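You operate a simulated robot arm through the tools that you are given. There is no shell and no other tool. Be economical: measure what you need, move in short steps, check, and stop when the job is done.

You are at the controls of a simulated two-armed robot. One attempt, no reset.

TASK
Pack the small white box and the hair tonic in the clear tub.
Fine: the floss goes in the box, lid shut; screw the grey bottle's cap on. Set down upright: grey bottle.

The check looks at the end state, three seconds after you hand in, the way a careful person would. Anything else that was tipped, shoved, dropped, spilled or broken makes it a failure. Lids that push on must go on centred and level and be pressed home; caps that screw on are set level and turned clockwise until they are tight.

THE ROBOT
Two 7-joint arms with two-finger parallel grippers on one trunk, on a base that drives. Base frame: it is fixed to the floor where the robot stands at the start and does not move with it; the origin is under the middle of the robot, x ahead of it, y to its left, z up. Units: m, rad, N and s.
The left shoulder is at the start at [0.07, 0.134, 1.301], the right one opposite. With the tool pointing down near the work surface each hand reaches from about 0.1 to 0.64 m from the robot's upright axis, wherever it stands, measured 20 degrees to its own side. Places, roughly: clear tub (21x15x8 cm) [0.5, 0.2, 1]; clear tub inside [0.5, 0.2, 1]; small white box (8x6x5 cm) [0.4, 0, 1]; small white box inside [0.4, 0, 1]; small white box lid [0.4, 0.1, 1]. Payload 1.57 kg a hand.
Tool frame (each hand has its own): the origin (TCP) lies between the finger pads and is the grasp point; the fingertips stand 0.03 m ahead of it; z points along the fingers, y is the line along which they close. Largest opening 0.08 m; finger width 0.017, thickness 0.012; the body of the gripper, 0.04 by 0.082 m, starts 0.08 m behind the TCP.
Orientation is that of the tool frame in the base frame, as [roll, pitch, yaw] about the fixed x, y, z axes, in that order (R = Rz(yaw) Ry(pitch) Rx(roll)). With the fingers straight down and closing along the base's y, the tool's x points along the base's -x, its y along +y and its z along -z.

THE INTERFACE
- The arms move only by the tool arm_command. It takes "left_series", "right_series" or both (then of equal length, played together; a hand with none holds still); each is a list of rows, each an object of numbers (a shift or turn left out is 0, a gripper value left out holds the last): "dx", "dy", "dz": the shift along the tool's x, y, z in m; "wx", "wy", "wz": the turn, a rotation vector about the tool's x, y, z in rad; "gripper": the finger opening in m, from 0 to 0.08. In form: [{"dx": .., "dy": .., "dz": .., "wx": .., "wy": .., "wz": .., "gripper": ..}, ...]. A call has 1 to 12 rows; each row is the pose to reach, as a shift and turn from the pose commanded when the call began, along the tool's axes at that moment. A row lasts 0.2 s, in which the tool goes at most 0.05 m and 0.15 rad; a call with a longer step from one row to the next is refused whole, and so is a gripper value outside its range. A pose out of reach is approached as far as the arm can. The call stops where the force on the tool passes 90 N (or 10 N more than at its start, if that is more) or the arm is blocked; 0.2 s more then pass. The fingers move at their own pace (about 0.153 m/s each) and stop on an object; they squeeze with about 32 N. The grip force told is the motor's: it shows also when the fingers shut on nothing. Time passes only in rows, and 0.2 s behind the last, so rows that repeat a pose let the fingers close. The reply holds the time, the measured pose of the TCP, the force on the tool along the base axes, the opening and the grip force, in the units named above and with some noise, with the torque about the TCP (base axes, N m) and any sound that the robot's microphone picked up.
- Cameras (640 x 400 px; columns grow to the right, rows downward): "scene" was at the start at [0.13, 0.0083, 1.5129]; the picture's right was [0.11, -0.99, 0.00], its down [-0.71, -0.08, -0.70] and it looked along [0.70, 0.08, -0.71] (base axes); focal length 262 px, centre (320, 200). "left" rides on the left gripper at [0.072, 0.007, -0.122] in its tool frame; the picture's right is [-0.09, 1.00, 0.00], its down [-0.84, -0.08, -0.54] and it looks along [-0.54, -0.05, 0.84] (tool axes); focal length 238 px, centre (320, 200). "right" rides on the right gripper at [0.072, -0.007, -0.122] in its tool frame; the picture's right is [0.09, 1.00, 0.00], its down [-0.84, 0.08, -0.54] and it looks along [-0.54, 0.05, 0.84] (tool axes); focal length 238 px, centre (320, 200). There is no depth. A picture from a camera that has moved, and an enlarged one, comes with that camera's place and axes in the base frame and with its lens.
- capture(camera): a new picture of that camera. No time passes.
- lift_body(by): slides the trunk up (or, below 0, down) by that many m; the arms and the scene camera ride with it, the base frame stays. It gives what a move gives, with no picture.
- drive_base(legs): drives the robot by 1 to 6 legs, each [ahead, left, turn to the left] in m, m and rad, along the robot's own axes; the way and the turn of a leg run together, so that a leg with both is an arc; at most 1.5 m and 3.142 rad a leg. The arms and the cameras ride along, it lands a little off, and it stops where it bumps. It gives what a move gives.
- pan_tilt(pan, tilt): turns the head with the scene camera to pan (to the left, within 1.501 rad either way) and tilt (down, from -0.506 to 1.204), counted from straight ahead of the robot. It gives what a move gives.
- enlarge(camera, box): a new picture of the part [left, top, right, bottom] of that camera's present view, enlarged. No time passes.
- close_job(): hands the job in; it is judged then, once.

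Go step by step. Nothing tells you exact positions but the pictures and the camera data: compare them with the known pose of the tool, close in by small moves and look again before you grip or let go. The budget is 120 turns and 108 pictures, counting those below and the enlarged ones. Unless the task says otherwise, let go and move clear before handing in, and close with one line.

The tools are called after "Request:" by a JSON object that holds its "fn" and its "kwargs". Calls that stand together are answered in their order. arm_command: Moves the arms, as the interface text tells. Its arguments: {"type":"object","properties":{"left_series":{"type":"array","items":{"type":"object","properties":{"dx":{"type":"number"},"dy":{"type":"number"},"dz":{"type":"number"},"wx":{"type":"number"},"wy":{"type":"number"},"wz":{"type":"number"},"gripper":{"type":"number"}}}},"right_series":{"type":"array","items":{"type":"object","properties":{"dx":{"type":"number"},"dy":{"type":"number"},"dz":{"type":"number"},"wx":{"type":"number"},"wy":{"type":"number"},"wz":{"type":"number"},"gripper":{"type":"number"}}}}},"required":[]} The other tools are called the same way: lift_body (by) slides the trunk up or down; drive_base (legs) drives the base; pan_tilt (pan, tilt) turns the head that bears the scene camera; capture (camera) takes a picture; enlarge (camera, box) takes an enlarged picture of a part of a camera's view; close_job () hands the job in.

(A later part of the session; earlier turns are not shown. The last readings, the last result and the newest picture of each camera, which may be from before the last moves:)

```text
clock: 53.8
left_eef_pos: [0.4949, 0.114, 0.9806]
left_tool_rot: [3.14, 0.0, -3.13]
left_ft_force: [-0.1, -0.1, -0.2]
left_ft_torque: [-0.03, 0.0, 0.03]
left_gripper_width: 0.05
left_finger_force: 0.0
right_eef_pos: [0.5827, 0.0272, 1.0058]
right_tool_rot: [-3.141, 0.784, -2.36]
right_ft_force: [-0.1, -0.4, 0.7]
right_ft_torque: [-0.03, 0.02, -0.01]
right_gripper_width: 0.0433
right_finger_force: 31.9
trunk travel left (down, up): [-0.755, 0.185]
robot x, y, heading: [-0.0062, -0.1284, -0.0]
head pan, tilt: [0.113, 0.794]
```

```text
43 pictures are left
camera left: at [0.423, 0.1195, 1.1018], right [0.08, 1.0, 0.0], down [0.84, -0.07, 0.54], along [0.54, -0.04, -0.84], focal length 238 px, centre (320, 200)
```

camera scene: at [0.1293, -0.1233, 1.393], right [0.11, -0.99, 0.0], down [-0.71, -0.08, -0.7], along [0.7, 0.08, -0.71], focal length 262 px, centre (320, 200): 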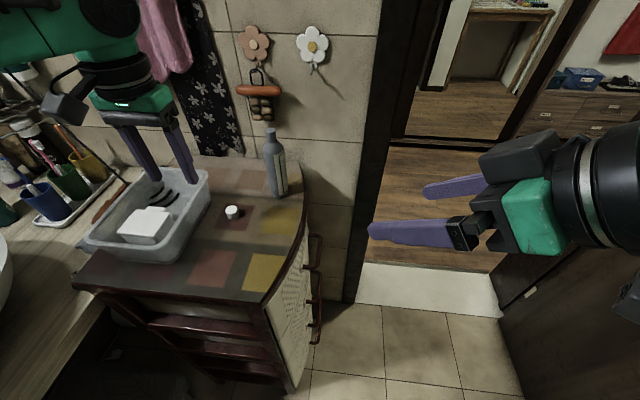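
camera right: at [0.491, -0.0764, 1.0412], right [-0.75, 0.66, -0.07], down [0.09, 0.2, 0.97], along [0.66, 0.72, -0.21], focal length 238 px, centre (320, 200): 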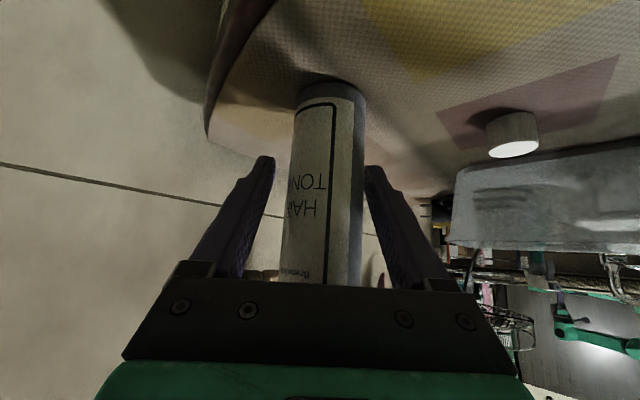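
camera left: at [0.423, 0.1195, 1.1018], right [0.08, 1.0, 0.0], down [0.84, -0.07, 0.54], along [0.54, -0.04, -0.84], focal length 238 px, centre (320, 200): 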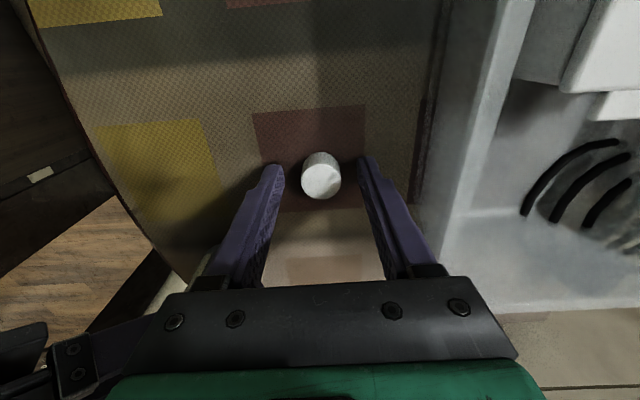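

The cap is centred between the fingers, so I'll close on it and lift.

Request:
{"fn": "arm_command", "kwargs": {"left_series": [{"gripper": 0.035}, {"gripper": 0.015}, {"gripper": 0.015}, {"gripper": 0.015}]}}

Request:
{"fn": "arm_command", "kwargs": {"left_series": [{"dz": -0.03}, {"dz": -0.08}, {"dz": -0.13}, {"dz": -0.18}, {"dz": -0.22}]}}

Request:
{"fn": "enlarge", "kwargs": {"camera": "left", "box": [260, 100, 380, 240]}}

```text
clock: 54.8
left_eef_pos: [0.4959, 0.1142, 0.9809]
left_tool_rot: [-3.141, 0.0, -3.129]
left_ft_force: [0.6, 1.1, -0.4]
left_ft_torque: [0.04, 0.0, 0.02]
left_gripper_width: 0.0234
left_finger_force: 31.7
right_eef_pos: [0.5827, 0.0268, 1.0051]
right_tool_rot: [3.141, 0.784, -2.359]
right_ft_force: [-0.2, -0.1, 0.6]
right_ft_torque: [-0.01, 0.01, 0.02]
right_gripper_width: 0.0433
right_finger_force: 31.7
trunk travel left (down, up): [-0.755, 0.185]
robot x, y, heading: [0.0014, -0.1312, -0.004]
head pan, tilt: [0.113, 0.794]
```

```text
clock: 56.0
left_eef_pos: [0.4955, 0.1129, 1.2007]
left_tool_rot: [3.139, 0.001, -3.129]
left_ft_force: [-0.3, -0.2, 0.1]
left_ft_torque: [-0.03, -0.04, -0.01]
left_gripper_width: 0.0235
left_finger_force: 32.3
right_eef_pos: [0.5821, 0.0274, 1.0058]
right_tool_rot: [-3.14, 0.786, -2.359]
right_ft_force: [0.1, -0.9, 0.4]
right_ft_torque: [-0.04, 0.03, -0.03]
right_gripper_width: 0.043
right_finger_force: 32.2
trunk travel left (down, up): [-0.755, 0.185]
robot x, y, heading: [0.0005, -0.1315, -0.002]
head pan, tilt: [0.113, 0.794]
```

```text
2.86 times, centred on (320, 170) of left
camera zoom: at [0.4232, 0.1178, 1.3219], right [0.08, 1.0, 0.0], down [0.84, -0.07, 0.54], along [0.54, -0.04, -0.84], focal length 681 px, centre (320, 286)
```

zoom: 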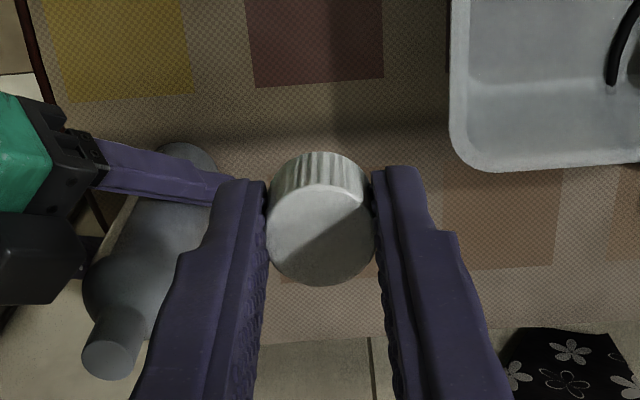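

The cap is held level, about 23 mm across, and the bottle mouth is near (0.58, 0.028, 1.12). I'll bring the cap over it, staying high.

Request:
{"fn": "arm_command", "kwargs": {"left_series": [{"dx": -0.0, "dy": -0.0, "dz": -0.02}, {"dx": -0.03, "dy": -0.028, "dz": -0.02}, {"dx": -0.058, "dy": -0.056, "dz": -0.02}, {"dx": -0.0855, "dy": -0.085, "dz": -0.01}, {"dx": -0.0855, "dy": -0.085, "dz": -0.01}]}}

Request:
{"fn": "capture", "kwargs": {"camera": "left"}}

Request:
{"fn": "capture", "kwargs": {"camera": "scene"}}

```text
clock: 57.2
left_eef_pos: [0.5185, 0.0716, 1.1939]
left_tool_rot: [3.14, 0.0, -3.127]
left_ft_force: [0.6, -0.5, 0.8]
left_ft_torque: [0.03, -0.02, 0.0]
left_gripper_width: 0.0237
left_finger_force: 31.9
left hand out of reach, approached as far as the arm can: row 2, 3, 4, 5
right_eef_pos: [0.5834, 0.0263, 1.0057]
right_tool_rot: [-3.14, 0.785, -2.361]
right_ft_force: [0.2, -0.5, 0.8]
right_ft_torque: [0.0, 0.01, -0.01]
right_gripper_width: 0.043
right_finger_force: 32.0
trunk travel left (down, up): [-0.755, 0.185]
robot x, y, heading: [-0.0018, -0.1292, -0.005]
head pan, tilt: [0.113, 0.794]
```

```text
41 pictures are left
camera left: at [0.4464, 0.0767, 1.3167], right [0.08, 1.0, 0.0], down [0.84, -0.07, 0.54], along [0.54, -0.04, -0.84], focal length 238 px, centre (320, 200)
```

left: 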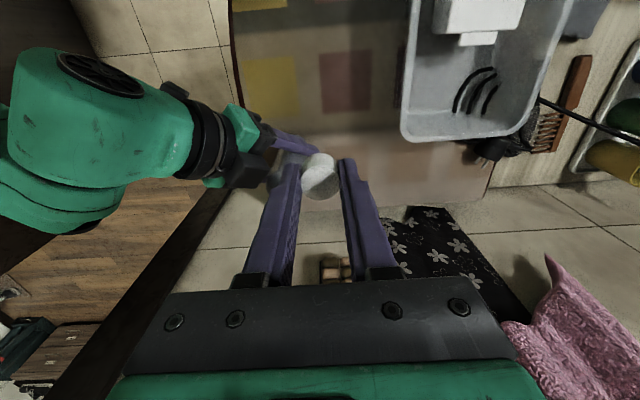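

```text
40 pictures are left
camera scene: at [0.1298, -0.1228, 1.3929], right [0.11, -0.99, 0.0], down [-0.71, -0.08, -0.7], along [0.7, 0.08, -0.71], focal length 262 px, centre (320, 200)
```

scene: 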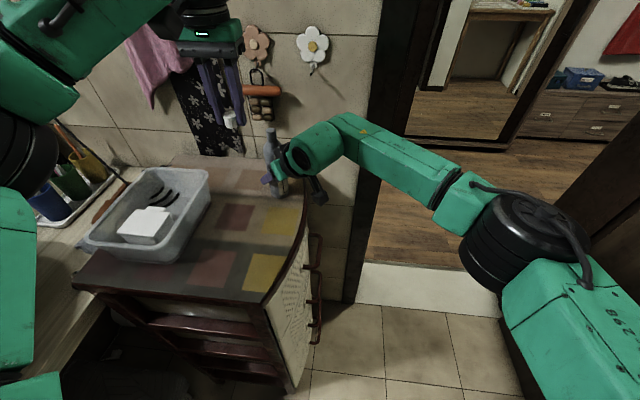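

The left arm can't reach that far out. I'll retreat it slightly and have the right hand carry the bottle nearer, to about (0.45, 0.035).

Request:
{"fn": "arm_command", "kwargs": {"left_series": [{"dx": 0.025, "dy": 0.03}, {"dx": 0.045, "dy": 0.06, "dz": -0.01}, {"dx": 0.0585, "dy": 0.085, "dz": -0.016}, {"dx": 0.0585, "dy": 0.085, "dz": -0.016}, {"dx": 0.0585, "dy": 0.085, "dz": -0.016}, {"dx": 0.0585, "dy": 0.085, "dz": -0.016}, {"dx": 0.0585, "dy": 0.085, "dz": -0.016}, {"dx": 0.0585, "dy": 0.085, "dz": -0.016}], "right_series": [{"dx": -0.007, "dz": -0.007}, {"dx": -0.0141, "dz": -0.0141}, {"dx": 0.002, "dy": 0.025, "dz": -0.03}, {"dx": 0.0175, "dy": 0.05, "dz": -0.0455}, {"dx": 0.033, "dy": 0.075, "dz": -0.061}, {"dx": 0.0484, "dy": 0.0997, "dz": -0.0766}, {"dx": 0.0544, "dy": 0.0997, "dz": -0.0706}, {"dx": 0.0604, "dy": 0.0997, "dz": -0.0646}]}}

Request:
{"fn": "capture", "kwargs": {"camera": "scene"}}

Request:
{"fn": "capture", "kwargs": {"camera": "left"}}

```text
clock: 59.0
left_eef_pos: [0.4596, 0.1562, 1.2091]
left_tool_rot: [3.14, -0.003, -3.129]
left_ft_force: [0.0, -0.7, -0.3]
left_ft_torque: [-0.01, 0.02, 0.03]
left_gripper_width: 0.0237
left_finger_force: 32.0
right_eef_pos: [0.4485, 0.0339, 1.0078]
right_tool_rot: [-3.14, 0.786, -2.361]
right_ft_force: [0.0, 0.3, -2.1]
right_ft_torque: [0.0, 0.02, 0.0]
right_gripper_width: 0.0429
right_finger_force: 32.2
trunk travel left (down, up): [-0.755, 0.185]
robot x, y, heading: [-0.003, -0.1309, -0.003]
head pan, tilt: [0.113, 0.794]
```

```text
39 pictures are left
camera scene: at [0.1305, -0.1227, 1.3928], right [0.11, -0.99, 0.0], down [-0.71, -0.08, -0.7], along [0.7, 0.08, -0.71], focal length 262 px, centre (320, 200)
```

scene: 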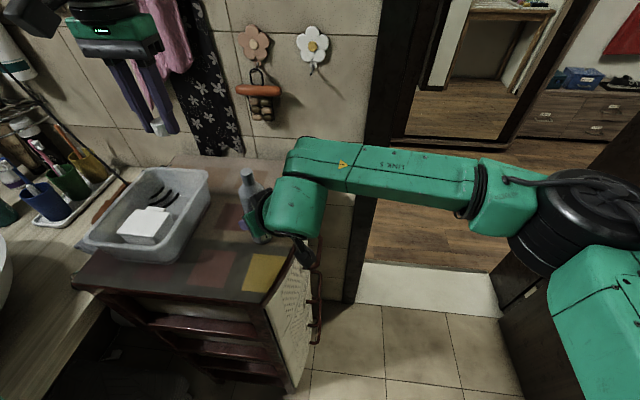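

```text
38 pictures are left
camera left: at [0.3873, 0.1609, 1.3313], right [0.08, 1.0, 0.0], down [0.84, -0.07, 0.54], along [0.54, -0.04, -0.84], focal length 238 px, centre (320, 200)
```

left: 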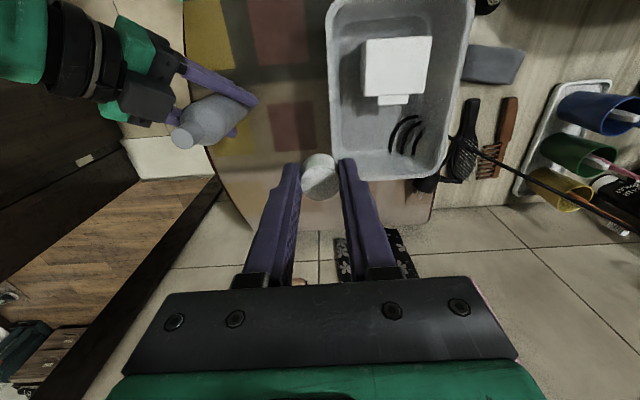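

The bottle is now at about (0.449, 0.034) and in reach. I'll lower it the last 2–3 mm and bring the cap over the mouth, hovering.

Request:
{"fn": "arm_command", "kwargs": {"left_series": [{"dx": 0.004, "dy": -0.042}, {"dx": 0.008, "dy": -0.084}, {"dx": 0.0116, "dy": -0.1227}, {"dx": 0.0116, "dy": -0.1227, "dz": 0.02}], "right_series": [{"dx": 0.001, "dz": 0.001}, {"dx": 0.002, "dz": 0.002}, {"dx": 0.0025, "dz": 0.0025}, {"dx": 0.0025, "dz": 0.0025}]}}

Request:
{"fn": "capture", "kwargs": {"camera": "left"}}

Request:
{"fn": "enlarge", "kwargs": {"camera": "scene", "box": [200, 120, 300, 250]}}

```text
clock: 60.0
left_eef_pos: [0.4476, 0.0335, 1.19]
left_tool_rot: [3.14, 0.0, -3.129]
left_ft_force: [0.5, -0.3, -0.7]
left_ft_torque: [0.0, -0.01, 0.01]
left_gripper_width: 0.0237
left_finger_force: 32.0
right_eef_pos: [0.4476, 0.0356, 1.0054]
right_tool_rot: [-3.138, 0.787, -2.36]
right_ft_force: [0.9, -1.5, 6.2]
right_ft_torque: [-0.18, 0.1, 0.05]
right_gripper_width: 0.0429
right_finger_force: 32.1
trunk travel left (down, up): [-0.755, 0.185]
robot x, y, heading: [-0.0009, -0.1299, -0.005]
head pan, tilt: [0.113, 0.794]
```

```text
37 pictures are left
camera left: at [0.375, 0.0388, 1.3123], right [0.08, 1.0, 0.0], down [0.84, -0.07, 0.54], along [0.54, -0.04, -0.84], focal length 238 px, centre (320, 200)
```

left: 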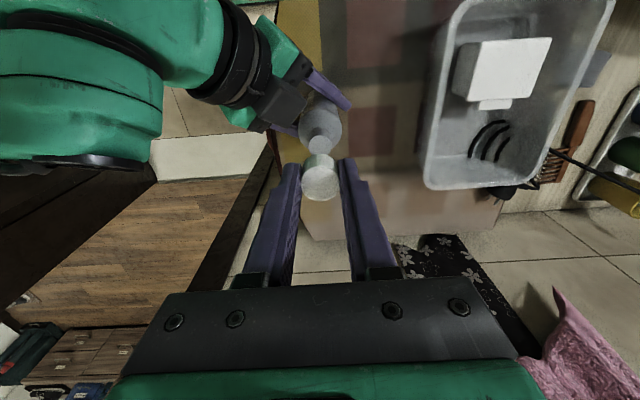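

```text
3.08 times, centred on (250, 185) of scene
camera zoom: at [0.1285, -0.1235, 1.3932], right [0.11, -0.99, 0.0], down [-0.71, -0.08, -0.7], along [0.7, 0.08, -0.71], focal length 807 px, centre (535, 246)
```

zoom: 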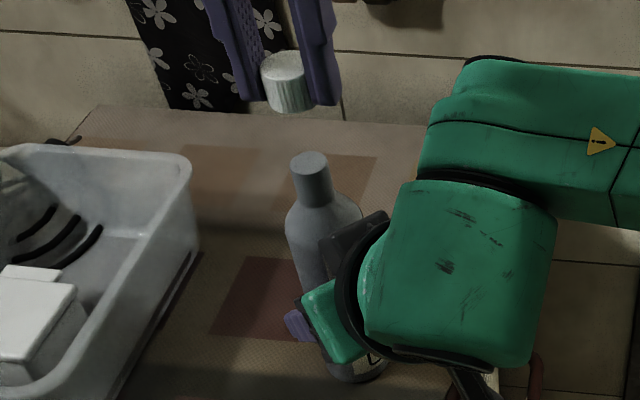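

Request:
{"fn": "enlarge", "kwargs": {"camera": "left", "box": [280, 90, 360, 210]}}

```text
3.33 times, centred on (320, 150) of left
camera zoom: at [0.375, 0.0388, 1.3123], right [0.08, 1.0, 0.0], down [0.84, -0.07, 0.54], along [0.54, -0.04, -0.84], focal length 794 px, centre (320, 367)
```

zoom: 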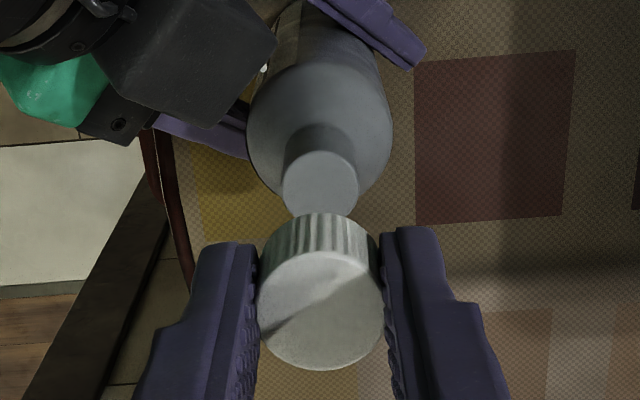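

The cap appears about 5 mm too far in x compared with the mouth at about (0.4445, 0.0335, 1.12). I'll correct, lower to just above the mouth, and re-check.

Request:
{"fn": "arm_command", "kwargs": {"left_series": [{"dx": 0.005, "dz": 0.012}, {"dx": 0.005, "dz": 0.026}]}}

Request:
{"fn": "enlarge", "kwargs": {"camera": "left", "box": [280, 90, 360, 210]}}

Request:
{"fn": "enlarge", "kwargs": {"camera": "scene", "box": [220, 130, 280, 200]}}

```text
clock: 60.6
left_eef_pos: [0.4421, 0.0336, 1.1647]
left_tool_rot: [3.14, 0.002, -3.129]
left_ft_force: [0.7, -0.4, 0.9]
left_ft_torque: [-0.01, 0.0, 0.03]
left_gripper_width: 0.0236
left_finger_force: 32.1
right_eef_pos: [0.447, 0.036, 1.0056]
right_tool_rot: [-3.14, 0.787, -2.361]
right_ft_force: [1.6, -1.2, 9.9]
right_ft_torque: [-0.16, 0.08, 0.01]
right_gripper_width: 0.043
right_finger_force: 31.6
trunk travel left (down, up): [-0.755, 0.185]
robot x, y, heading: [-0.0034, -0.1306, 0.001]
head pan, tilt: [0.113, 0.794]
```

```text
3.33 times, centred on (320, 150) of left
camera zoom: at [0.3695, 0.038, 1.2865], right [0.08, 1.0, 0.0], down [0.84, -0.07, 0.54], along [0.54, -0.04, -0.84], focal length 794 px, centre (320, 367)
```

zoom: 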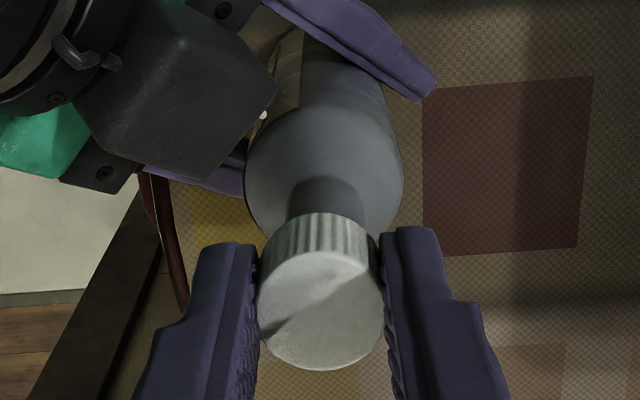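

```text
5.71 times, centred on (250, 165) of scene
camera zoom: at [0.1288, -0.1239, 1.3931], right [0.11, -0.99, 0.0], down [-0.71, -0.08, -0.7], along [0.7, 0.08, -0.71], focal length 1498 px, centre (720, 400)
```

zoom: 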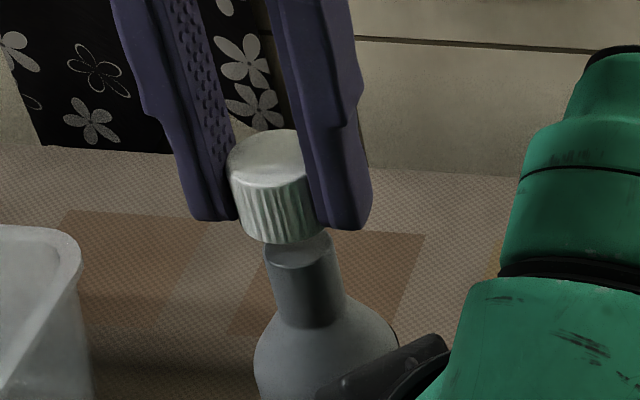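

Alignment is within about 1–1.5 mm. I'll nudge 1.5 mm forward and lower slowly until contact.

Request:
{"fn": "arm_command", "kwargs": {"left_series": [{"dx": -0.0015, "dz": 0.003}, {"dx": -0.0015, "dz": 0.006}, {"dx": -0.0015, "dz": 0.009}]}}

Request:
{"fn": "enlarge", "kwargs": {"camera": "scene", "box": [220, 130, 280, 200]}}

```text
clock: 61.4
left_eef_pos: [0.4439, 0.0328, 1.156]
left_tool_rot: [3.139, 0.0, -3.13]
left_ft_force: [0.2, -0.7, 0.4]
left_ft_torque: [0.02, -0.04, 0.04]
left_gripper_width: 0.0236
left_finger_force: 32.0
right_eef_pos: [0.4471, 0.0358, 1.0057]
right_tool_rot: [3.14, 0.787, -2.361]
right_ft_force: [3.3, 0.0, 13.9]
right_ft_torque: [-0.1, -0.04, 0.0]
right_gripper_width: 0.0428
right_finger_force: 32.3
trunk travel left (down, up): [-0.755, 0.185]
robot x, y, heading: [0.0008, -0.1337, -0.002]
head pan, tilt: [0.113, 0.794]
```

```text
5.71 times, centred on (250, 165) of scene
camera zoom: at [0.1286, -0.1238, 1.3931], right [0.11, -0.99, 0.0], down [-0.71, -0.08, -0.7], along [0.7, 0.08, -0.71], focal length 1498 px, centre (720, 400)
```

zoom: 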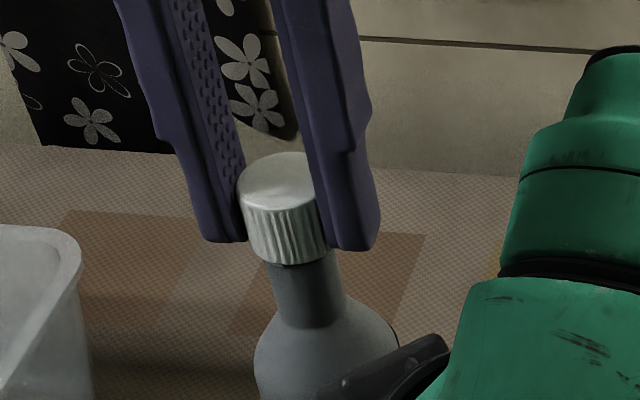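

The cap is just over the mouth and lines up. I'll keep lowering gently.

Request:
{"fn": "arm_command", "kwargs": {"left_series": [{"dy": -0.001, "dz": 0.003}, {"dy": -0.001, "dz": 0.006}], "right_series": [{"dx": -0.0007, "dz": -0.0007}, {"dx": -0.0007, "dz": -0.0007}]}}

Request:
{"fn": "enlarge", "kwargs": {"camera": "scene", "box": [220, 130, 280, 200]}}

```text
clock: 62.0
left_eef_pos: [0.4448, 0.0325, 1.151]
left_tool_rot: [3.141, 0.004, -3.129]
left_ft_force: [-3.3, -2.4, 13.7]
left_ft_torque: [-0.01, 0.18, 0.02]
left_gripper_width: 0.0237
left_finger_force: 32.3
right_eef_pos: [0.4472, 0.0347, 1.0063]
right_tool_rot: [-3.14, 0.785, -2.36]
right_ft_force: [9.5, 4.7, 6.2]
right_ft_torque: [0.0, 0.02, -0.05]
right_gripper_width: 0.0428
right_finger_force: 32.2
trunk travel left (down, up): [-0.755, 0.185]
robot x, y, heading: [0.0007, -0.1314, -0.002]
head pan, tilt: [0.113, 0.794]
```

```text
5.71 times, centred on (250, 165) of scene
camera zoom: at [0.1283, -0.123, 1.3932], right [0.11, -0.99, 0.0], down [-0.71, -0.08, -0.7], along [0.7, 0.08, -0.71], focal length 1498 px, centre (720, 400)
```

zoom: 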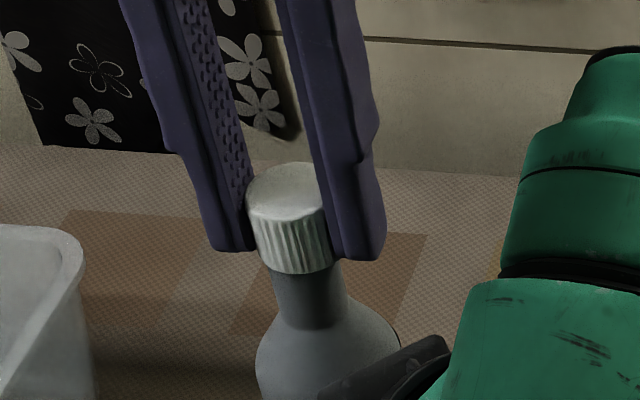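

There's contact with the cap over the neck. I'll ease 1 mm in −x and start turning clockwise (positive wz) with light downward feed.

Request:
{"fn": "arm_command", "kwargs": {"left_series": [{"dx": 0.001, "dy": -0.0005, "dz": 0.001, "wz": 0.14}, {"dx": 0.001, "dy": -0.0005, "dz": 0.001, "wz": 0.28}, {"dx": 0.001, "dy": -0.0005, "dz": 0.001, "wz": 0.42}, {"dx": 0.001, "dy": -0.0005, "dz": 0.0015, "wz": 0.56}, {"dx": 0.001, "dy": -0.0005, "dz": 0.0015, "wz": 0.7}, {"dx": 0.001, "dy": -0.0005, "dz": 0.0015, "wz": 0.84}, {"dx": 0.001, "dy": -0.0005, "dz": 0.002, "wz": 0.98}, {"dx": 0.001, "dy": -0.0005, "dz": 0.002, "wz": 1.12}, {"dx": 0.001, "dy": -0.0005, "dz": 0.002, "wz": 1.26}, {"dx": 0.001, "dy": -0.0005, "dz": 0.0025, "wz": 1.4}, {"dx": 0.001, "dy": -0.0005, "dz": 0.0025, "wz": 1.54}]}}

Request:
{"fn": "enlarge", "kwargs": {"camera": "scene", "box": [220, 120, 300, 220]}}

```text
clock: 64.4
left_eef_pos: [0.4428, 0.0315, 1.1476]
left_tool_rot: [3.138, -0.002, 1.61]
left_ft_force: [5.4, 8.9, 0.7]
left_ft_torque: [0.22, -0.11, 0.01]
left_gripper_width: 0.0238
left_finger_force: 31.8
right_eef_pos: [0.4474, 0.0354, 1.005]
right_tool_rot: [-3.141, 0.787, -2.36]
right_ft_force: [-4.9, -10.9, 3.1]
right_ft_torque: [0.87, -0.32, -0.08]
right_gripper_width: 0.043
right_finger_force: 31.8
trunk travel left (down, up): [-0.755, 0.185]
robot x, y, heading: [0.002, -0.1278, 0.004]
head pan, tilt: [0.113, 0.794]
```

```text
4.00 times, centred on (260, 170) of scene
camera zoom: at [0.1288, -0.1235, 1.393], right [0.11, -0.99, 0.0], down [-0.71, -0.08, -0.7], along [0.7, 0.08, -0.71], focal length 1048 px, centre (560, 320)
```

zoom: 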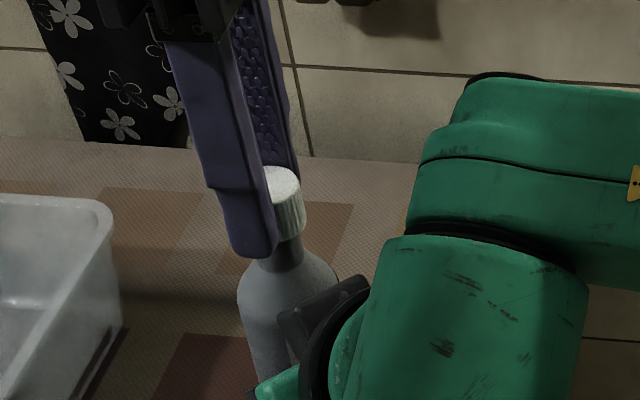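

The cap moved down with the turn, so the thread seems to be catching. I'll continue clockwise with a small lateral correction.

Request:
{"fn": "arm_command", "kwargs": {"left_series": [{"dx": 0.001, "dy": 0.0005, "wz": 0.14}, {"dx": 0.001, "dy": 0.0005, "dz": 0.0003, "wz": 0.28}, {"dx": 0.001, "dy": 0.0005, "dz": 0.0005, "wz": 0.42}, {"dx": 0.001, "dy": 0.0005, "dz": 0.0007, "wz": 0.56}, {"dx": 0.001, "dy": 0.0005, "dz": 0.0009, "wz": 0.7}, {"dx": 0.001, "dy": 0.0005, "dz": 0.001, "wz": 0.84}, {"dx": 0.001, "dy": 0.0005, "dz": 0.001, "wz": 0.98}, {"dx": 0.001, "dy": 0.0005, "dz": 0.001, "wz": 1.12}, {"dx": 0.001, "dy": 0.0005, "dz": 0.001, "wz": 1.26}]}}

Request:
{"fn": "enlarge", "kwargs": {"camera": "scene", "box": [220, 120, 300, 220]}}

```text
clock: 66.4
left_eef_pos: [0.4432, 0.0323, 1.1465]
left_tool_rot: [-3.14, 0.0, 0.35]
left_ft_force: [4.8, 2.0, -0.1]
left_ft_torque: [0.04, -0.13, 0.01]
left_gripper_width: 0.0236
left_finger_force: 31.7
right_eef_pos: [0.447, 0.0361, 1.0045]
right_tool_rot: [3.141, 0.786, -2.359]
right_ft_force: [-4.6, -0.8, 2.2]
right_ft_torque: [0.12, -0.38, -0.03]
right_gripper_width: 0.0429
right_finger_force: 31.8
trunk travel left (down, up): [-0.755, 0.185]
robot x, y, heading: [-0.0019, -0.1311, -0.003]
head pan, tilt: [0.113, 0.794]
```

```text
4.00 times, centred on (260, 170) of scene
camera zoom: at [0.1291, -0.1228, 1.3929], right [0.11, -0.99, 0.0], down [-0.71, -0.08, -0.7], along [0.7, 0.08, -0.71], focal length 1048 px, centre (560, 320)
```

zoom: 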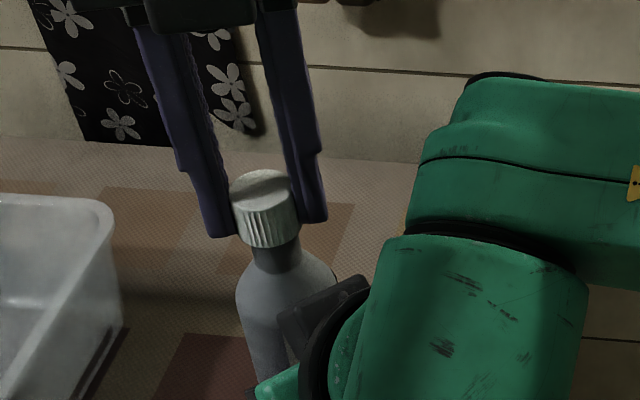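

Request:
{"fn": "arm_command", "kwargs": {"left_series": [{"dx": 0.0008, "dz": 0.0005, "wz": 0.14}, {"dx": 0.0008, "dz": 0.001, "wz": 0.28}, {"dx": 0.0008, "dz": 0.0013, "wz": 0.42}, {"dx": 0.0008, "dz": 0.0016, "wz": 0.56}, {"dx": 0.0008, "dz": 0.0019, "wz": 0.7}, {"dx": 0.0008, "dz": 0.0022, "wz": 0.84}, {"dx": 0.0008, "dz": 0.0025, "wz": 0.98}, {"dx": 0.0008, "dz": 0.0025, "wz": 1.12}, {"dx": 0.0008, "dz": 0.0025, "wz": 1.26}]}}

```text
clock: 68.4
left_eef_pos: [0.4455, 0.0333, 1.1423]
left_tool_rot: [3.138, 0.001, -0.909]
left_ft_force: [-1.1, -8.0, -1.8]
left_ft_torque: [-0.21, 0.07, -0.04]
left_gripper_width: 0.0234
left_finger_force: 31.8
right_eef_pos: [0.449, 0.0359, 1.0039]
right_tool_rot: [3.141, 0.785, -2.36]
right_ft_force: [2.0, 7.7, 1.4]
right_ft_torque: [-1.03, 0.17, 0.06]
right_gripper_width: 0.043
right_finger_force: 31.6
trunk travel left (down, up): [-0.755, 0.185]
robot x, y, heading: [-0.0018, -0.1299, -0.004]
head pan, tilt: [0.113, 0.794]
```

The cap keeps feeding down and even pulls slightly, so the thread has engaged. I'll turn further.

Request:
{"fn": "arm_command", "kwargs": {"left_series": [{"dx": 0.0008, "dy": 0.0006, "dz": 0.0005, "wz": 0.14}, {"dx": 0.0008, "dy": 0.0006, "dz": 0.001, "wz": 0.28}, {"dx": 0.0008, "dy": 0.0006, "dz": 0.0013, "wz": 0.42}, {"dx": 0.0008, "dy": 0.0006, "dz": 0.0016, "wz": 0.56}, {"dx": 0.0008, "dy": 0.0006, "dz": 0.0019, "wz": 0.7}, {"dx": 0.0008, "dy": 0.0006, "dz": 0.002, "wz": 0.84}, {"dx": 0.0008, "dy": 0.0006, "dz": 0.002, "wz": 0.98}]}}

Request:
{"fn": "enlarge", "kwargs": {"camera": "scene", "box": [220, 120, 300, 220]}}

```text
clock: 68.9
left_eef_pos: [0.4139, 0.0137, 1.1505]
left_tool_rot: [-3.095, 0.01, -1.078]
left_ft_force: [23.1, 24.2, 7.5]
left_ft_torque: [0.82, -0.81, 0.16]
left_gripper_width: 0.044
left_finger_force: 16.7
left hand out of reach, approached as far as the arm can: row 1, 2
right_eef_pos: [0.4392, 0.0346, 1.0043]
right_tool_rot: [-3.141, 0.778, -2.348]
right_ft_force: [-28.5, -26.4, 6.3]
right_ft_torque: [2.51, -2.56, -0.13]
right_gripper_width: 0.043
right_finger_force: 32.5
trunk travel left (down, up): [-0.755, 0.185]
robot x, y, heading: [0.0007, -0.1301, -0.005]
head pan, tilt: [0.113, 0.794]
stopped in row 2 (right hand): the force on the tool passed its limit at 113 N (the readings are from after the stop); the commanded pose is now the measured one
```

```text
4.00 times, centred on (260, 170) of scene
camera zoom: at [0.1264, -0.1245, 1.3934], right [0.11, -0.99, 0.0], down [-0.71, -0.08, -0.7], along [0.7, 0.08, -0.71], focal length 1048 px, centre (560, 320)
```

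zoom: 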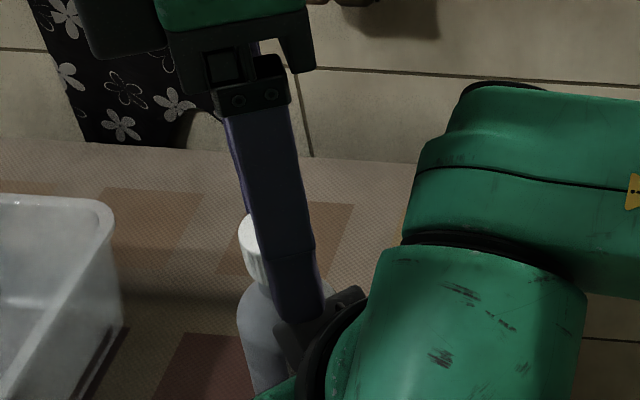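

The wrist hit its limit and swung off the cap. Before moving anything I'll look.

Request:
{"fn": "enlarge", "kwargs": {"camera": "left", "box": [240, 80, 400, 260]}}

Request:
{"fn": "capture", "kwargs": {"camera": "scene"}}

```text
2.22 times, centred on (320, 170) of left
camera zoom: at [0.438, -0.0557, 1.2709], right [-0.92, -0.39, -0.05], down [-0.35, 0.76, 0.55], along [-0.18, 0.52, -0.83], focal length 530 px, centre (320, 267)
```

zoom: 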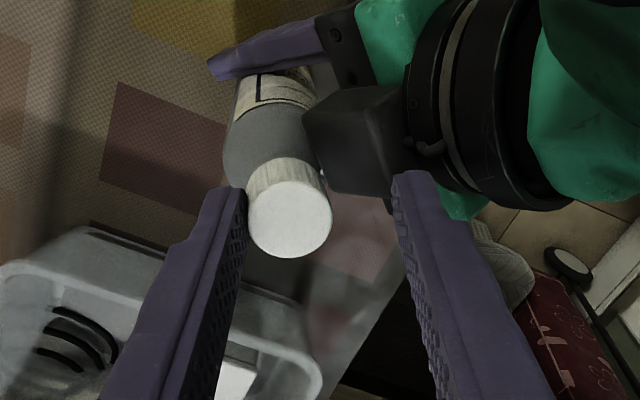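

```text
26 pictures are left
camera scene: at [0.1264, -0.1245, 1.3934], right [0.11, -0.99, 0.0], down [-0.71, -0.08, -0.7], along [0.7, 0.08, -0.71], focal length 262 px, centre (320, 200)
```

scene: 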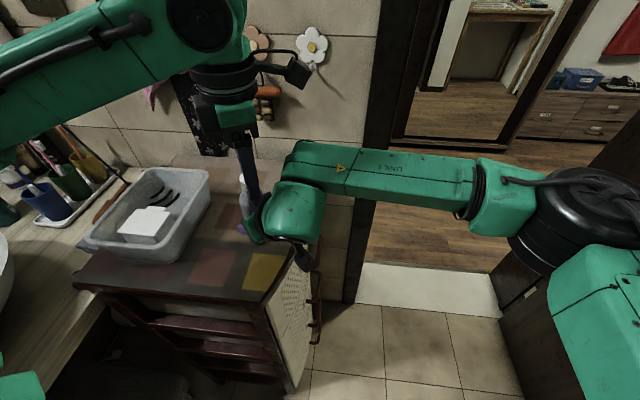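

The cap is still on the bottle, leaning on one left finger. I'll stop squeezing, ease that finger off sideways, then raise straight up.

Request:
{"fn": "arm_command", "kwargs": {"left_series": [{"dy": -0.004, "gripper": 0.044}, {"dy": -0.01}, {"dy": -0.01, "dz": -0.01}, {"dy": -0.01, "dz": -0.04}, {"dy": -0.01, "dz": -0.08}]}}

Request:
{"fn": "enlarge", "kwargs": {"camera": "scene", "box": [200, 100, 320, 260]}}

```text
clock: 70.1
left_eef_pos: [0.4078, 0.0033, 1.2196]
left_tool_rot: [-3.106, 0.01, -1.086]
left_ft_force: [0.4, -0.2, -0.9]
left_ft_torque: [0.03, 0.01, 0.01]
left_gripper_width: 0.0441
left_finger_force: 0.1
left hand out of reach, approached as far as the arm can: row 1, 2, 3, 4, 5
right_eef_pos: [0.4435, 0.0358, 1.0055]
right_tool_rot: [3.142, 0.782, -2.353]
right_ft_force: [2.2, 0.0, 9.4]
right_ft_torque: [-0.06, -0.01, 0.03]
right_gripper_width: 0.043
right_finger_force: 31.8
trunk travel left (down, up): [-0.755, 0.185]
robot x, y, heading: [0.0014, -0.1315, -0.0]
head pan, tilt: [0.113, 0.794]
```

```text
2.50 times, centred on (260, 180) of scene
camera zoom: at [0.1284, -0.124, 1.393], right [0.11, -0.99, 0.0], down [-0.71, -0.08, -0.7], along [0.7, 0.08, -0.71], focal length 655 px, centre (470, 250)
```

zoom: 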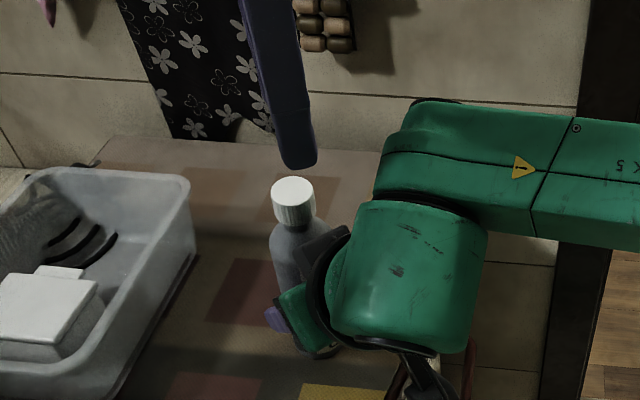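

The cap is on and the bottle upright. I'll unwind the left wrist above the cap so I can regrip and keep tightening.

Request:
{"fn": "arm_command", "kwargs": {"left_series": [{"wz": -0.15}, {"wz": -0.3}, {"wz": -0.45, "dx": -0.003, "dy": -0.012}, {"wz": -0.6, "dx": -0.0053, "dy": -0.0231}, {"wz": -0.75, "dx": -0.0106, "dy": -0.0463}, {"wz": -0.9, "dx": -0.0106, "dy": -0.0463}, {"wz": -1.05, "dx": -0.0106, "dy": -0.0463}, {"wz": -1.2, "dx": -0.0106, "dy": -0.0463}, {"wz": -1.35, "dx": -0.0106, "dy": -0.0463}, {"wz": -1.5, "dx": -0.0106, "dy": -0.0463}, {"wz": -1.65, "dx": -0.0106, "dy": -0.0463}]}}

Request:
{"fn": "arm_command", "kwargs": {"left_series": [{"wz": -0.15}, {"wz": -0.3}, {"wz": -0.45}, {"wz": -0.6}, {"wz": -0.75}, {"wz": -0.9}, {"wz": -1.05}, {"wz": -1.2}, {"wz": -1.35}, {"wz": -1.5}, {"wz": -1.65}]}}

Request:
{"fn": "arm_command", "kwargs": {"left_series": [{"wz": -0.15}, {"wz": -0.3}, {"wz": -0.45}, {"wz": -0.6}, {"wz": -0.75}, {"wz": -0.9}, {"wz": -1.05}, {"wz": -1.2}, {"wz": -1.35}, {"wz": -1.4}]}}

Request:
{"fn": "capture", "kwargs": {"camera": "left"}}

```text
clock: 72.5
left_eef_pos: [0.4441, 0.0347, 1.221]
left_tool_rot: [-3.137, -0.037, 0.564]
left_ft_force: [-0.9, -0.3, 0.5]
left_ft_torque: [-0.02, -0.01, 0.03]
left_gripper_width: 0.0438
left_finger_force: 0.2
right_eef_pos: [0.4414, 0.0348, 1.0044]
right_tool_rot: [3.141, 0.781, -2.352]
right_ft_force: [5.0, 0.7, 17.6]
right_ft_torque: [-0.2, -0.12, 0.08]
right_gripper_width: 0.043
right_finger_force: 32.5
trunk travel left (down, up): [-0.755, 0.185]
robot x, y, heading: [-0.0043, -0.1273, -0.003]
head pan, tilt: [0.113, 0.794]
```

```text
clock: 74.9
left_eef_pos: [0.4429, 0.0331, 1.2209]
left_tool_rot: [3.105, -0.002, 2.212]
left_ft_force: [0.2, 0.3, 0.3]
left_ft_torque: [0.0, -0.01, -0.03]
left_gripper_width: 0.0441
left_finger_force: 0.2
right_eef_pos: [0.443, 0.0363, 1.0054]
right_tool_rot: [3.14, 0.78, -2.353]
right_ft_force: [2.4, -0.1, 17.9]
right_ft_torque: [-0.14, 0.0, 0.02]
right_gripper_width: 0.043
right_finger_force: 32.4
trunk travel left (down, up): [-0.755, 0.185]
robot x, y, heading: [-0.0007, -0.1282, -0.003]
head pan, tilt: [0.113, 0.794]
```

```text
clock: 77.1
left_eef_pos: [0.4429, 0.0341, 1.2207]
left_tool_rot: [3.133, 0.037, -2.67]
left_ft_force: [-0.3, 0.3, 0.1]
left_ft_torque: [-0.01, 0.01, 0.05]
left_gripper_width: 0.044
left_finger_force: 0.0
right_eef_pos: [0.442, 0.0348, 1.0047]
right_tool_rot: [-3.141, 0.78, -2.35]
right_ft_force: [0.6, -0.7, 14.0]
right_ft_torque: [-0.15, 0.11, -0.02]
right_gripper_width: 0.0433
right_finger_force: 31.8
trunk travel left (down, up): [-0.755, 0.185]
robot x, y, heading: [0.001, -0.1306, -0.003]
head pan, tilt: [0.113, 0.794]
```

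```text
24 pictures are left
camera left: at [0.3722, 0.0051, 1.3403], right [-0.37, 0.93, 0.01], down [0.76, 0.3, 0.57], along [0.53, 0.22, -0.82], focal length 238 px, centre (320, 200)
```

left: 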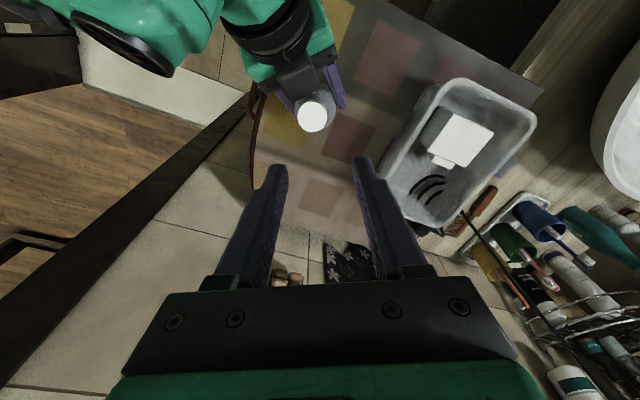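

The cap top now appears at about (0.430, 0.023), so the bottle was nudged into a slight lean in the right grip. I'll loosen the right fingers so it settles flat, and level the left hand.

Request:
{"fn": "arm_command", "kwargs": {"left_series": [{"wy": 0.037, "wx": 0.009}, {"wy": 0.037, "wx": 0.009}, {"wy": 0.037, "wx": 0.009}, {"wy": 0.037, "wx": 0.009}], "right_series": [{"gripper": 0.046}, {"gripper": 0.05}, {"gripper": 0.052}, {"gripper": 0.052}]}}

Request:
{"fn": "capture", "kwargs": {"camera": "left"}}

Request:
{"fn": "enlarge", "kwargs": {"camera": "scene", "box": [200, 100, 320, 260]}}

```text
clock: 78.1
left_eef_pos: [0.4453, 0.0364, 1.2195]
left_tool_rot: [3.141, -0.004, -2.672]
left_ft_force: [0.3, -0.1, 0.4]
left_ft_torque: [0.0, 0.0, 0.01]
left_gripper_width: 0.044
left_finger_force: 0.1
right_eef_pos: [0.4445, 0.0352, 1.0033]
right_tool_rot: [-3.14, 0.778, -2.35]
right_ft_force: [-0.1, 0.0, -0.2]
right_ft_torque: [0.01, -0.02, -0.01]
right_gripper_width: 0.0519
right_finger_force: 0.1
trunk travel left (down, up): [-0.755, 0.185]
robot x, y, heading: [0.0038, -0.1278, -0.003]
head pan, tilt: [0.113, 0.794]
```

```text
23 pictures are left
camera left: at [0.3782, 0.0093, 1.3422], right [-0.37, 0.93, 0.0], down [0.78, 0.31, 0.54], along [0.5, 0.2, -0.84], focal length 238 px, centre (320, 200)
```

left: 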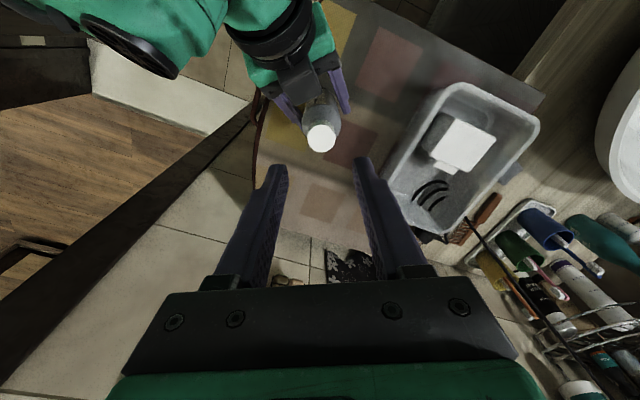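

```text
2.50 times, centred on (260, 180) of scene
camera zoom: at [0.1302, -0.1228, 1.3928], right [0.11, -0.99, 0.0], down [-0.71, -0.08, -0.7], along [0.7, 0.08, -0.71], focal length 655 px, centre (470, 250)
```

zoom: 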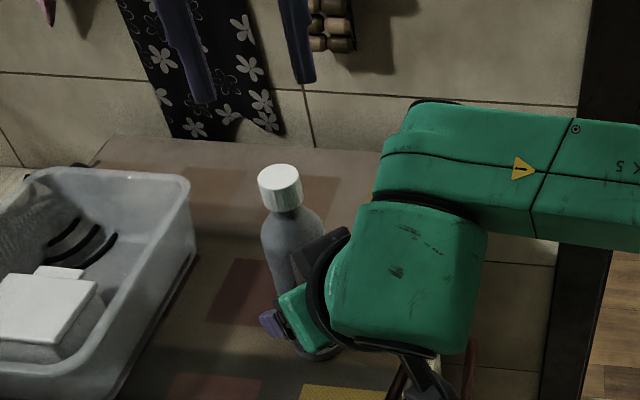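

The bottle now stands upright with the cap at (0.4445, 0.0365). I'll regrip it with the right hand and then lower the open left hand around the cap.

Request:
{"fn": "arm_command", "kwargs": {"right_series": [{"dy": 0.001, "gripper": 0.049}, {"dy": 0.001, "gripper": 0.046}, {"dy": 0.001, "gripper": 0.043}, {"dy": 0.001, "gripper": 0.038}, {"dy": 0.001, "gripper": 0.038}], "left_series": [{"dx": 0.0007, "dy": 0.0004}, {"dx": 0.0007, "dy": 0.0004}, {"dx": 0.0007, "dy": 0.0004, "dz": 0.02}, {"dx": 0.0007, "dy": 0.0004, "dz": 0.04}, {"dx": 0.0007, "dy": 0.0004, "dz": 0.055}]}}

Request:
{"fn": "enlarge", "kwargs": {"camera": "left", "box": [240, 80, 400, 260]}}

```text
clock: 79.3
left_eef_pos: [0.4442, 0.0353, 1.1655]
left_tool_rot: [3.141, -0.004, -2.672]
left_ft_force: [1.0, -0.8, 0.9]
left_ft_torque: [-0.02, 0.03, 0.04]
left_gripper_width: 0.0439
left_finger_force: 0.1
right_eef_pos: [0.4435, 0.0366, 1.0041]
right_tool_rot: [3.141, 0.779, -2.353]
right_ft_force: [0.0, 0.5, 0.3]
right_ft_torque: [-0.04, -0.04, 0.01]
right_gripper_width: 0.0431
right_finger_force: 32.2
trunk travel left (down, up): [-0.755, 0.185]
robot x, y, heading: [0.0006, -0.1294, -0.007]
head pan, tilt: [0.113, 0.794]
```

```text
2.22 times, centred on (320, 170) of left
camera zoom: at [0.3766, 0.009, 1.287], right [-0.37, 0.93, 0.0], down [0.78, 0.31, 0.54], along [0.5, 0.2, -0.84], focal length 530 px, centre (320, 267)
```

zoom: 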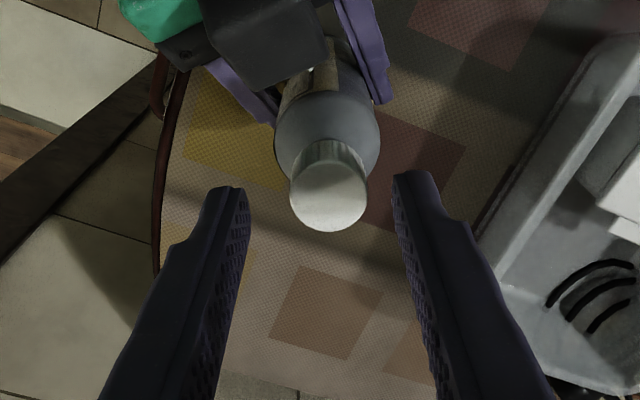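

The cap lies between the fingers about 2 mm to one side. I'll correct, descend the remaining 23 mm and close on it.

Request:
{"fn": "arm_command", "kwargs": {"left_series": [{"dy": 0.002, "dz": 0.01}, {"dy": 0.002, "dz": 0.022}, {"dy": 0.002, "dz": 0.022, "gripper": 0.034}, {"dy": 0.002, "dz": 0.022, "gripper": 0.028}, {"dy": 0.002, "dz": 0.022, "gripper": 0.015}, {"dy": 0.002, "dz": 0.022, "gripper": 0.015}]}}

Request:
{"fn": "enlarge", "kwargs": {"camera": "left", "box": [240, 80, 400, 260]}}

```text
clock: 80.7
left_eef_pos: [0.4428, 0.0375, 1.144]
left_tool_rot: [-3.14, -0.002, -2.671]
left_ft_force: [-1.1, 3.0, -0.9]
left_ft_torque: [0.1, 0.02, 0.01]
left_gripper_width: 0.0236
left_finger_force: 31.7
right_eef_pos: [0.4421, 0.036, 1.0041]
right_tool_rot: [3.141, 0.779, -2.353]
right_ft_force: [0.1, -2.9, 1.4]
right_ft_torque: [0.34, -0.03, -0.03]
right_gripper_width: 0.0428
right_finger_force: 31.8
trunk travel left (down, up): [-0.755, 0.185]
robot x, y, heading: [-0.0032, -0.1312, 0.001]
head pan, tilt: [0.113, 0.794]
```

```text
2.22 times, centred on (320, 170) of left
camera zoom: at [0.3751, 0.0105, 1.2654], right [-0.37, 0.93, 0.0], down [0.78, 0.31, 0.54], along [0.5, 0.2, -0.84], focal length 530 px, centre (320, 267)
```

zoom: 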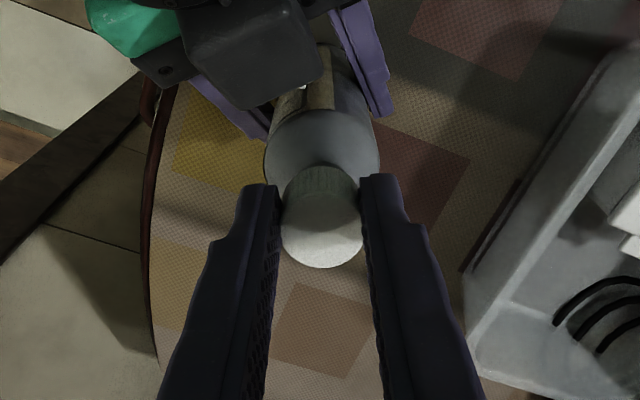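

The cap is gripped again. I'll continue clockwise and watch the torque.

Request:
{"fn": "arm_command", "kwargs": {"left_series": [{"wz": 0.14}, {"wz": 0.28}, {"wz": 0.42, "dz": 0.0003}, {"wz": 0.56, "dz": 0.0005}, {"wz": 0.7, "dz": 0.0007}, {"wz": 0.84, "dz": 0.0009}, {"wz": 0.98, "dz": 0.001}, {"wz": 1.12, "dz": 0.0012}, {"wz": 1.26, "dz": 0.0014}, {"wz": 1.4, "dz": 0.0015}]}}

Request:
{"fn": "enlarge", "kwargs": {"camera": "scene", "box": [220, 120, 300, 220]}}

```text
clock: 82.9
left_eef_pos: [0.4423, 0.0372, 1.1424]
left_tool_rot: [-3.138, -0.005, 2.208]
left_ft_force: [-2.6, 17.0, 0.8]
left_ft_torque: [0.95, 0.35, 0.03]
left_gripper_width: 0.0233
left_finger_force: 32.2
right_eef_pos: [0.4429, 0.0355, 1.0032]
right_tool_rot: [-3.14, 0.78, -2.354]
right_ft_force: [3.6, -17.8, 1.9]
right_ft_torque: [1.25, 0.01, -0.1]
right_gripper_width: 0.0433
right_finger_force: 32.1
trunk travel left (down, up): [-0.755, 0.185]
robot x, y, heading: [-0.0003, -0.1337, -0.005]
head pan, tilt: [0.113, 0.794]
```

```text
4.00 times, centred on (260, 170) of scene
camera zoom: at [0.1295, -0.1235, 1.3929], right [0.11, -0.99, 0.0], down [-0.71, -0.08, -0.7], along [0.7, 0.08, -0.71], focal length 1048 px, centre (560, 320)
```

zoom: 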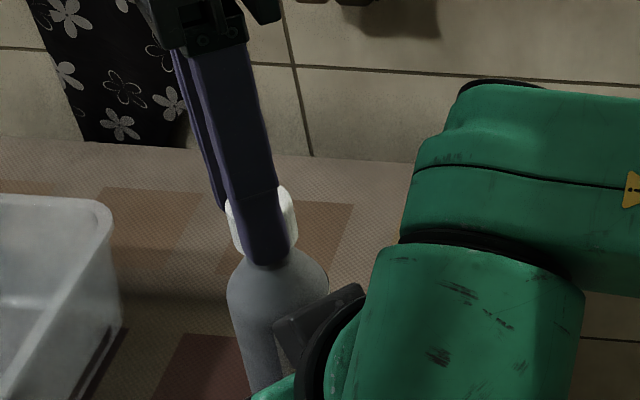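

A side force has built up because the cap sits about 3 mm off the turning centre in the grip. I'll continue clockwise with a small compensating orbit.

Request:
{"fn": "arm_command", "kwargs": {"left_series": [{"dx": 0.0025, "dy": 0.003}, {"dx": 0.0025, "dy": 0.0034, "wz": 0.14}, {"dx": 0.0024, "dy": 0.0038, "wz": 0.28}, {"dx": 0.0022, "dy": 0.0042, "wz": 0.42, "dz": 0.0003}, {"dx": 0.002, "dy": 0.0046, "wz": 0.56, "dz": 0.0005}, {"dx": 0.0018, "dy": 0.0049, "wz": 0.7, "dz": 0.0007}, {"dx": 0.0015, "dy": 0.0052, "wz": 0.84, "dz": 0.0009}, {"dx": 0.0012, "dy": 0.0055, "wz": 0.98, "dz": 0.001}, {"dx": 0.0008, "dy": 0.0057, "wz": 1.12, "dz": 0.001}, {"dx": 0.0004, "dy": 0.0059, "wz": 1.26, "dz": 0.001}, {"dx": 0.0, "dy": 0.006, "wz": 1.4, "dz": 0.001}]}}

```text
clock: 85.3
left_eef_pos: [0.448, 0.0412, 1.1418]
left_tool_rot: [-3.14, 0.003, 0.809]
left_ft_force: [1.3, 0.7, 1.1]
left_ft_torque: [-0.14, 0.14, -0.02]
left_gripper_width: 0.0242
left_finger_force: 31.5
right_eef_pos: [0.4416, 0.0379, 1.0038]
right_tool_rot: [-3.141, 0.779, -2.352]
right_ft_force: [-0.8, 0.3, 0.7]
right_ft_torque: [0.21, -0.22, -0.01]
right_gripper_width: 0.0431
right_finger_force: 32.0
trunk travel left (down, up): [-0.755, 0.185]
robot x, y, heading: [-0.0032, -0.1286, -0.002]
head pan, tilt: [0.113, 0.794]
```

Request:
{"fn": "enlarge", "kwargs": {"camera": "scene", "box": [220, 120, 300, 220]}}

Request:
{"fn": "enlarge", "kwargs": {"camera": "right", "box": [220, 180, 420, 380]}}

```text
4.00 times, centred on (260, 170) of scene
camera zoom: at [0.1296, -0.1227, 1.3929], right [0.11, -0.99, 0.0], down [-0.71, -0.08, -0.7], along [0.7, 0.08, -0.71], focal length 1048 px, centre (560, 320)
```

zoom: 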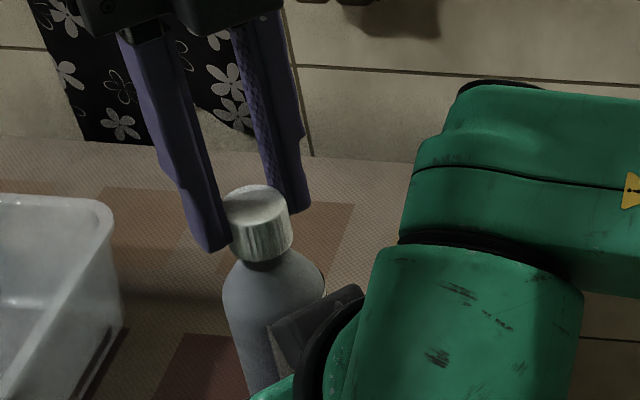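

```text
2.00 times, centred on (320, 280) of right
camera zoom: at [0.3506, -0.0657, 1.0397], right [-0.75, 0.65, -0.06], down [0.1, 0.21, 0.97], along [0.65, 0.73, -0.22], focal length 477 px, centre (320, 40)
```

zoom: 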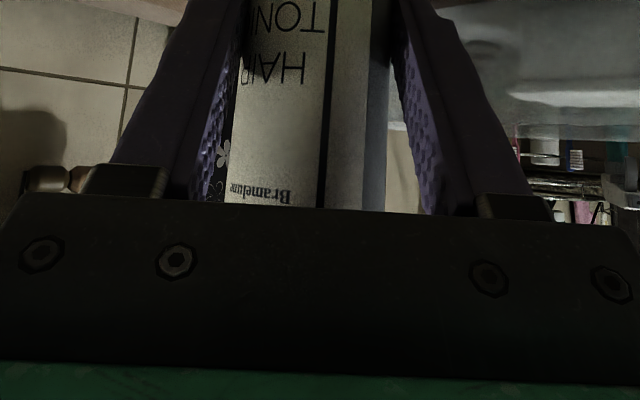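

The cap has moved down toward the shoulder with only a thin strip of neck showing, so it is threading. I'll turn on to the wrist's safe limit.

Request:
{"fn": "arm_command", "kwargs": {"left_series": [{"dx": -0.0002, "dy": 0.0004, "wz": 0.15}, {"dx": -0.0005, "dy": 0.0007, "wz": 0.3, "dz": 0.0003}, {"dx": -0.0007, "dy": 0.0011, "wz": 0.45, "dz": 0.0005}, {"dx": -0.001, "dy": 0.0015, "wz": 0.6, "dz": 0.0007}, {"dx": -0.0012, "dy": 0.0018, "wz": 0.75, "dz": 0.001}, {"dx": -0.0016, "dy": 0.0021, "wz": 0.9, "dz": 0.001}, {"dx": -0.002, "dy": 0.0024, "wz": 1.05, "dz": 0.001}, {"dx": -0.0023, "dy": 0.0026, "wz": 1.2, "dz": 0.001}, {"dx": -0.0026, "dy": 0.0028, "wz": 1.35, "dz": 0.001}, {"dx": -0.003, "dy": 0.0029, "wz": 1.5, "dz": 0.001}]}}

Request:
{"fn": "enlarge", "kwargs": {"camera": "scene", "box": [220, 120, 300, 220]}}

```text
clock: 87.5
left_eef_pos: [0.4486, 0.0359, 1.1397]
left_tool_rot: [3.138, 0.001, -0.689]
left_ft_force: [-2.8, -7.0, 1.1]
left_ft_torque: [-0.08, 0.17, 0.03]
left_gripper_width: 0.0241
left_finger_force: 32.0
right_eef_pos: [0.4428, 0.0362, 1.0046]
right_tool_rot: [3.141, 0.778, -2.352]
right_ft_force: [2.8, 7.3, -1.5]
right_ft_torque: [-1.01, 0.18, 0.01]
right_gripper_width: 0.0429
right_finger_force: 31.6
trunk travel left (down, up): [-0.755, 0.185]
robot x, y, heading: [0.0049, -0.1307, -0.005]
head pan, tilt: [0.113, 0.794]
```

```text
4.00 times, centred on (260, 170) of scene
camera zoom: at [0.13, -0.1228, 1.3928], right [0.11, -0.99, 0.0], down [-0.71, -0.08, -0.7], along [0.7, 0.08, -0.71], focal length 1048 px, centre (560, 320)
```

zoom: 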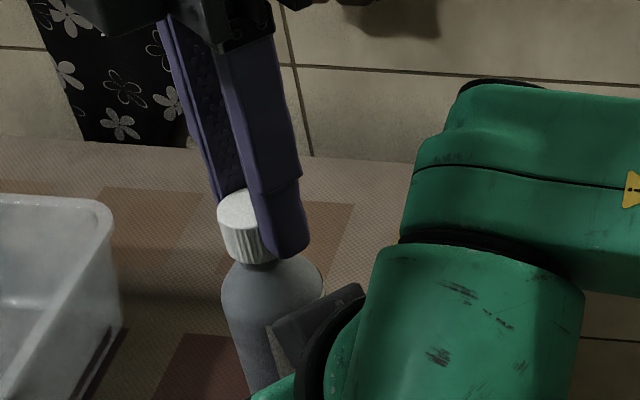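

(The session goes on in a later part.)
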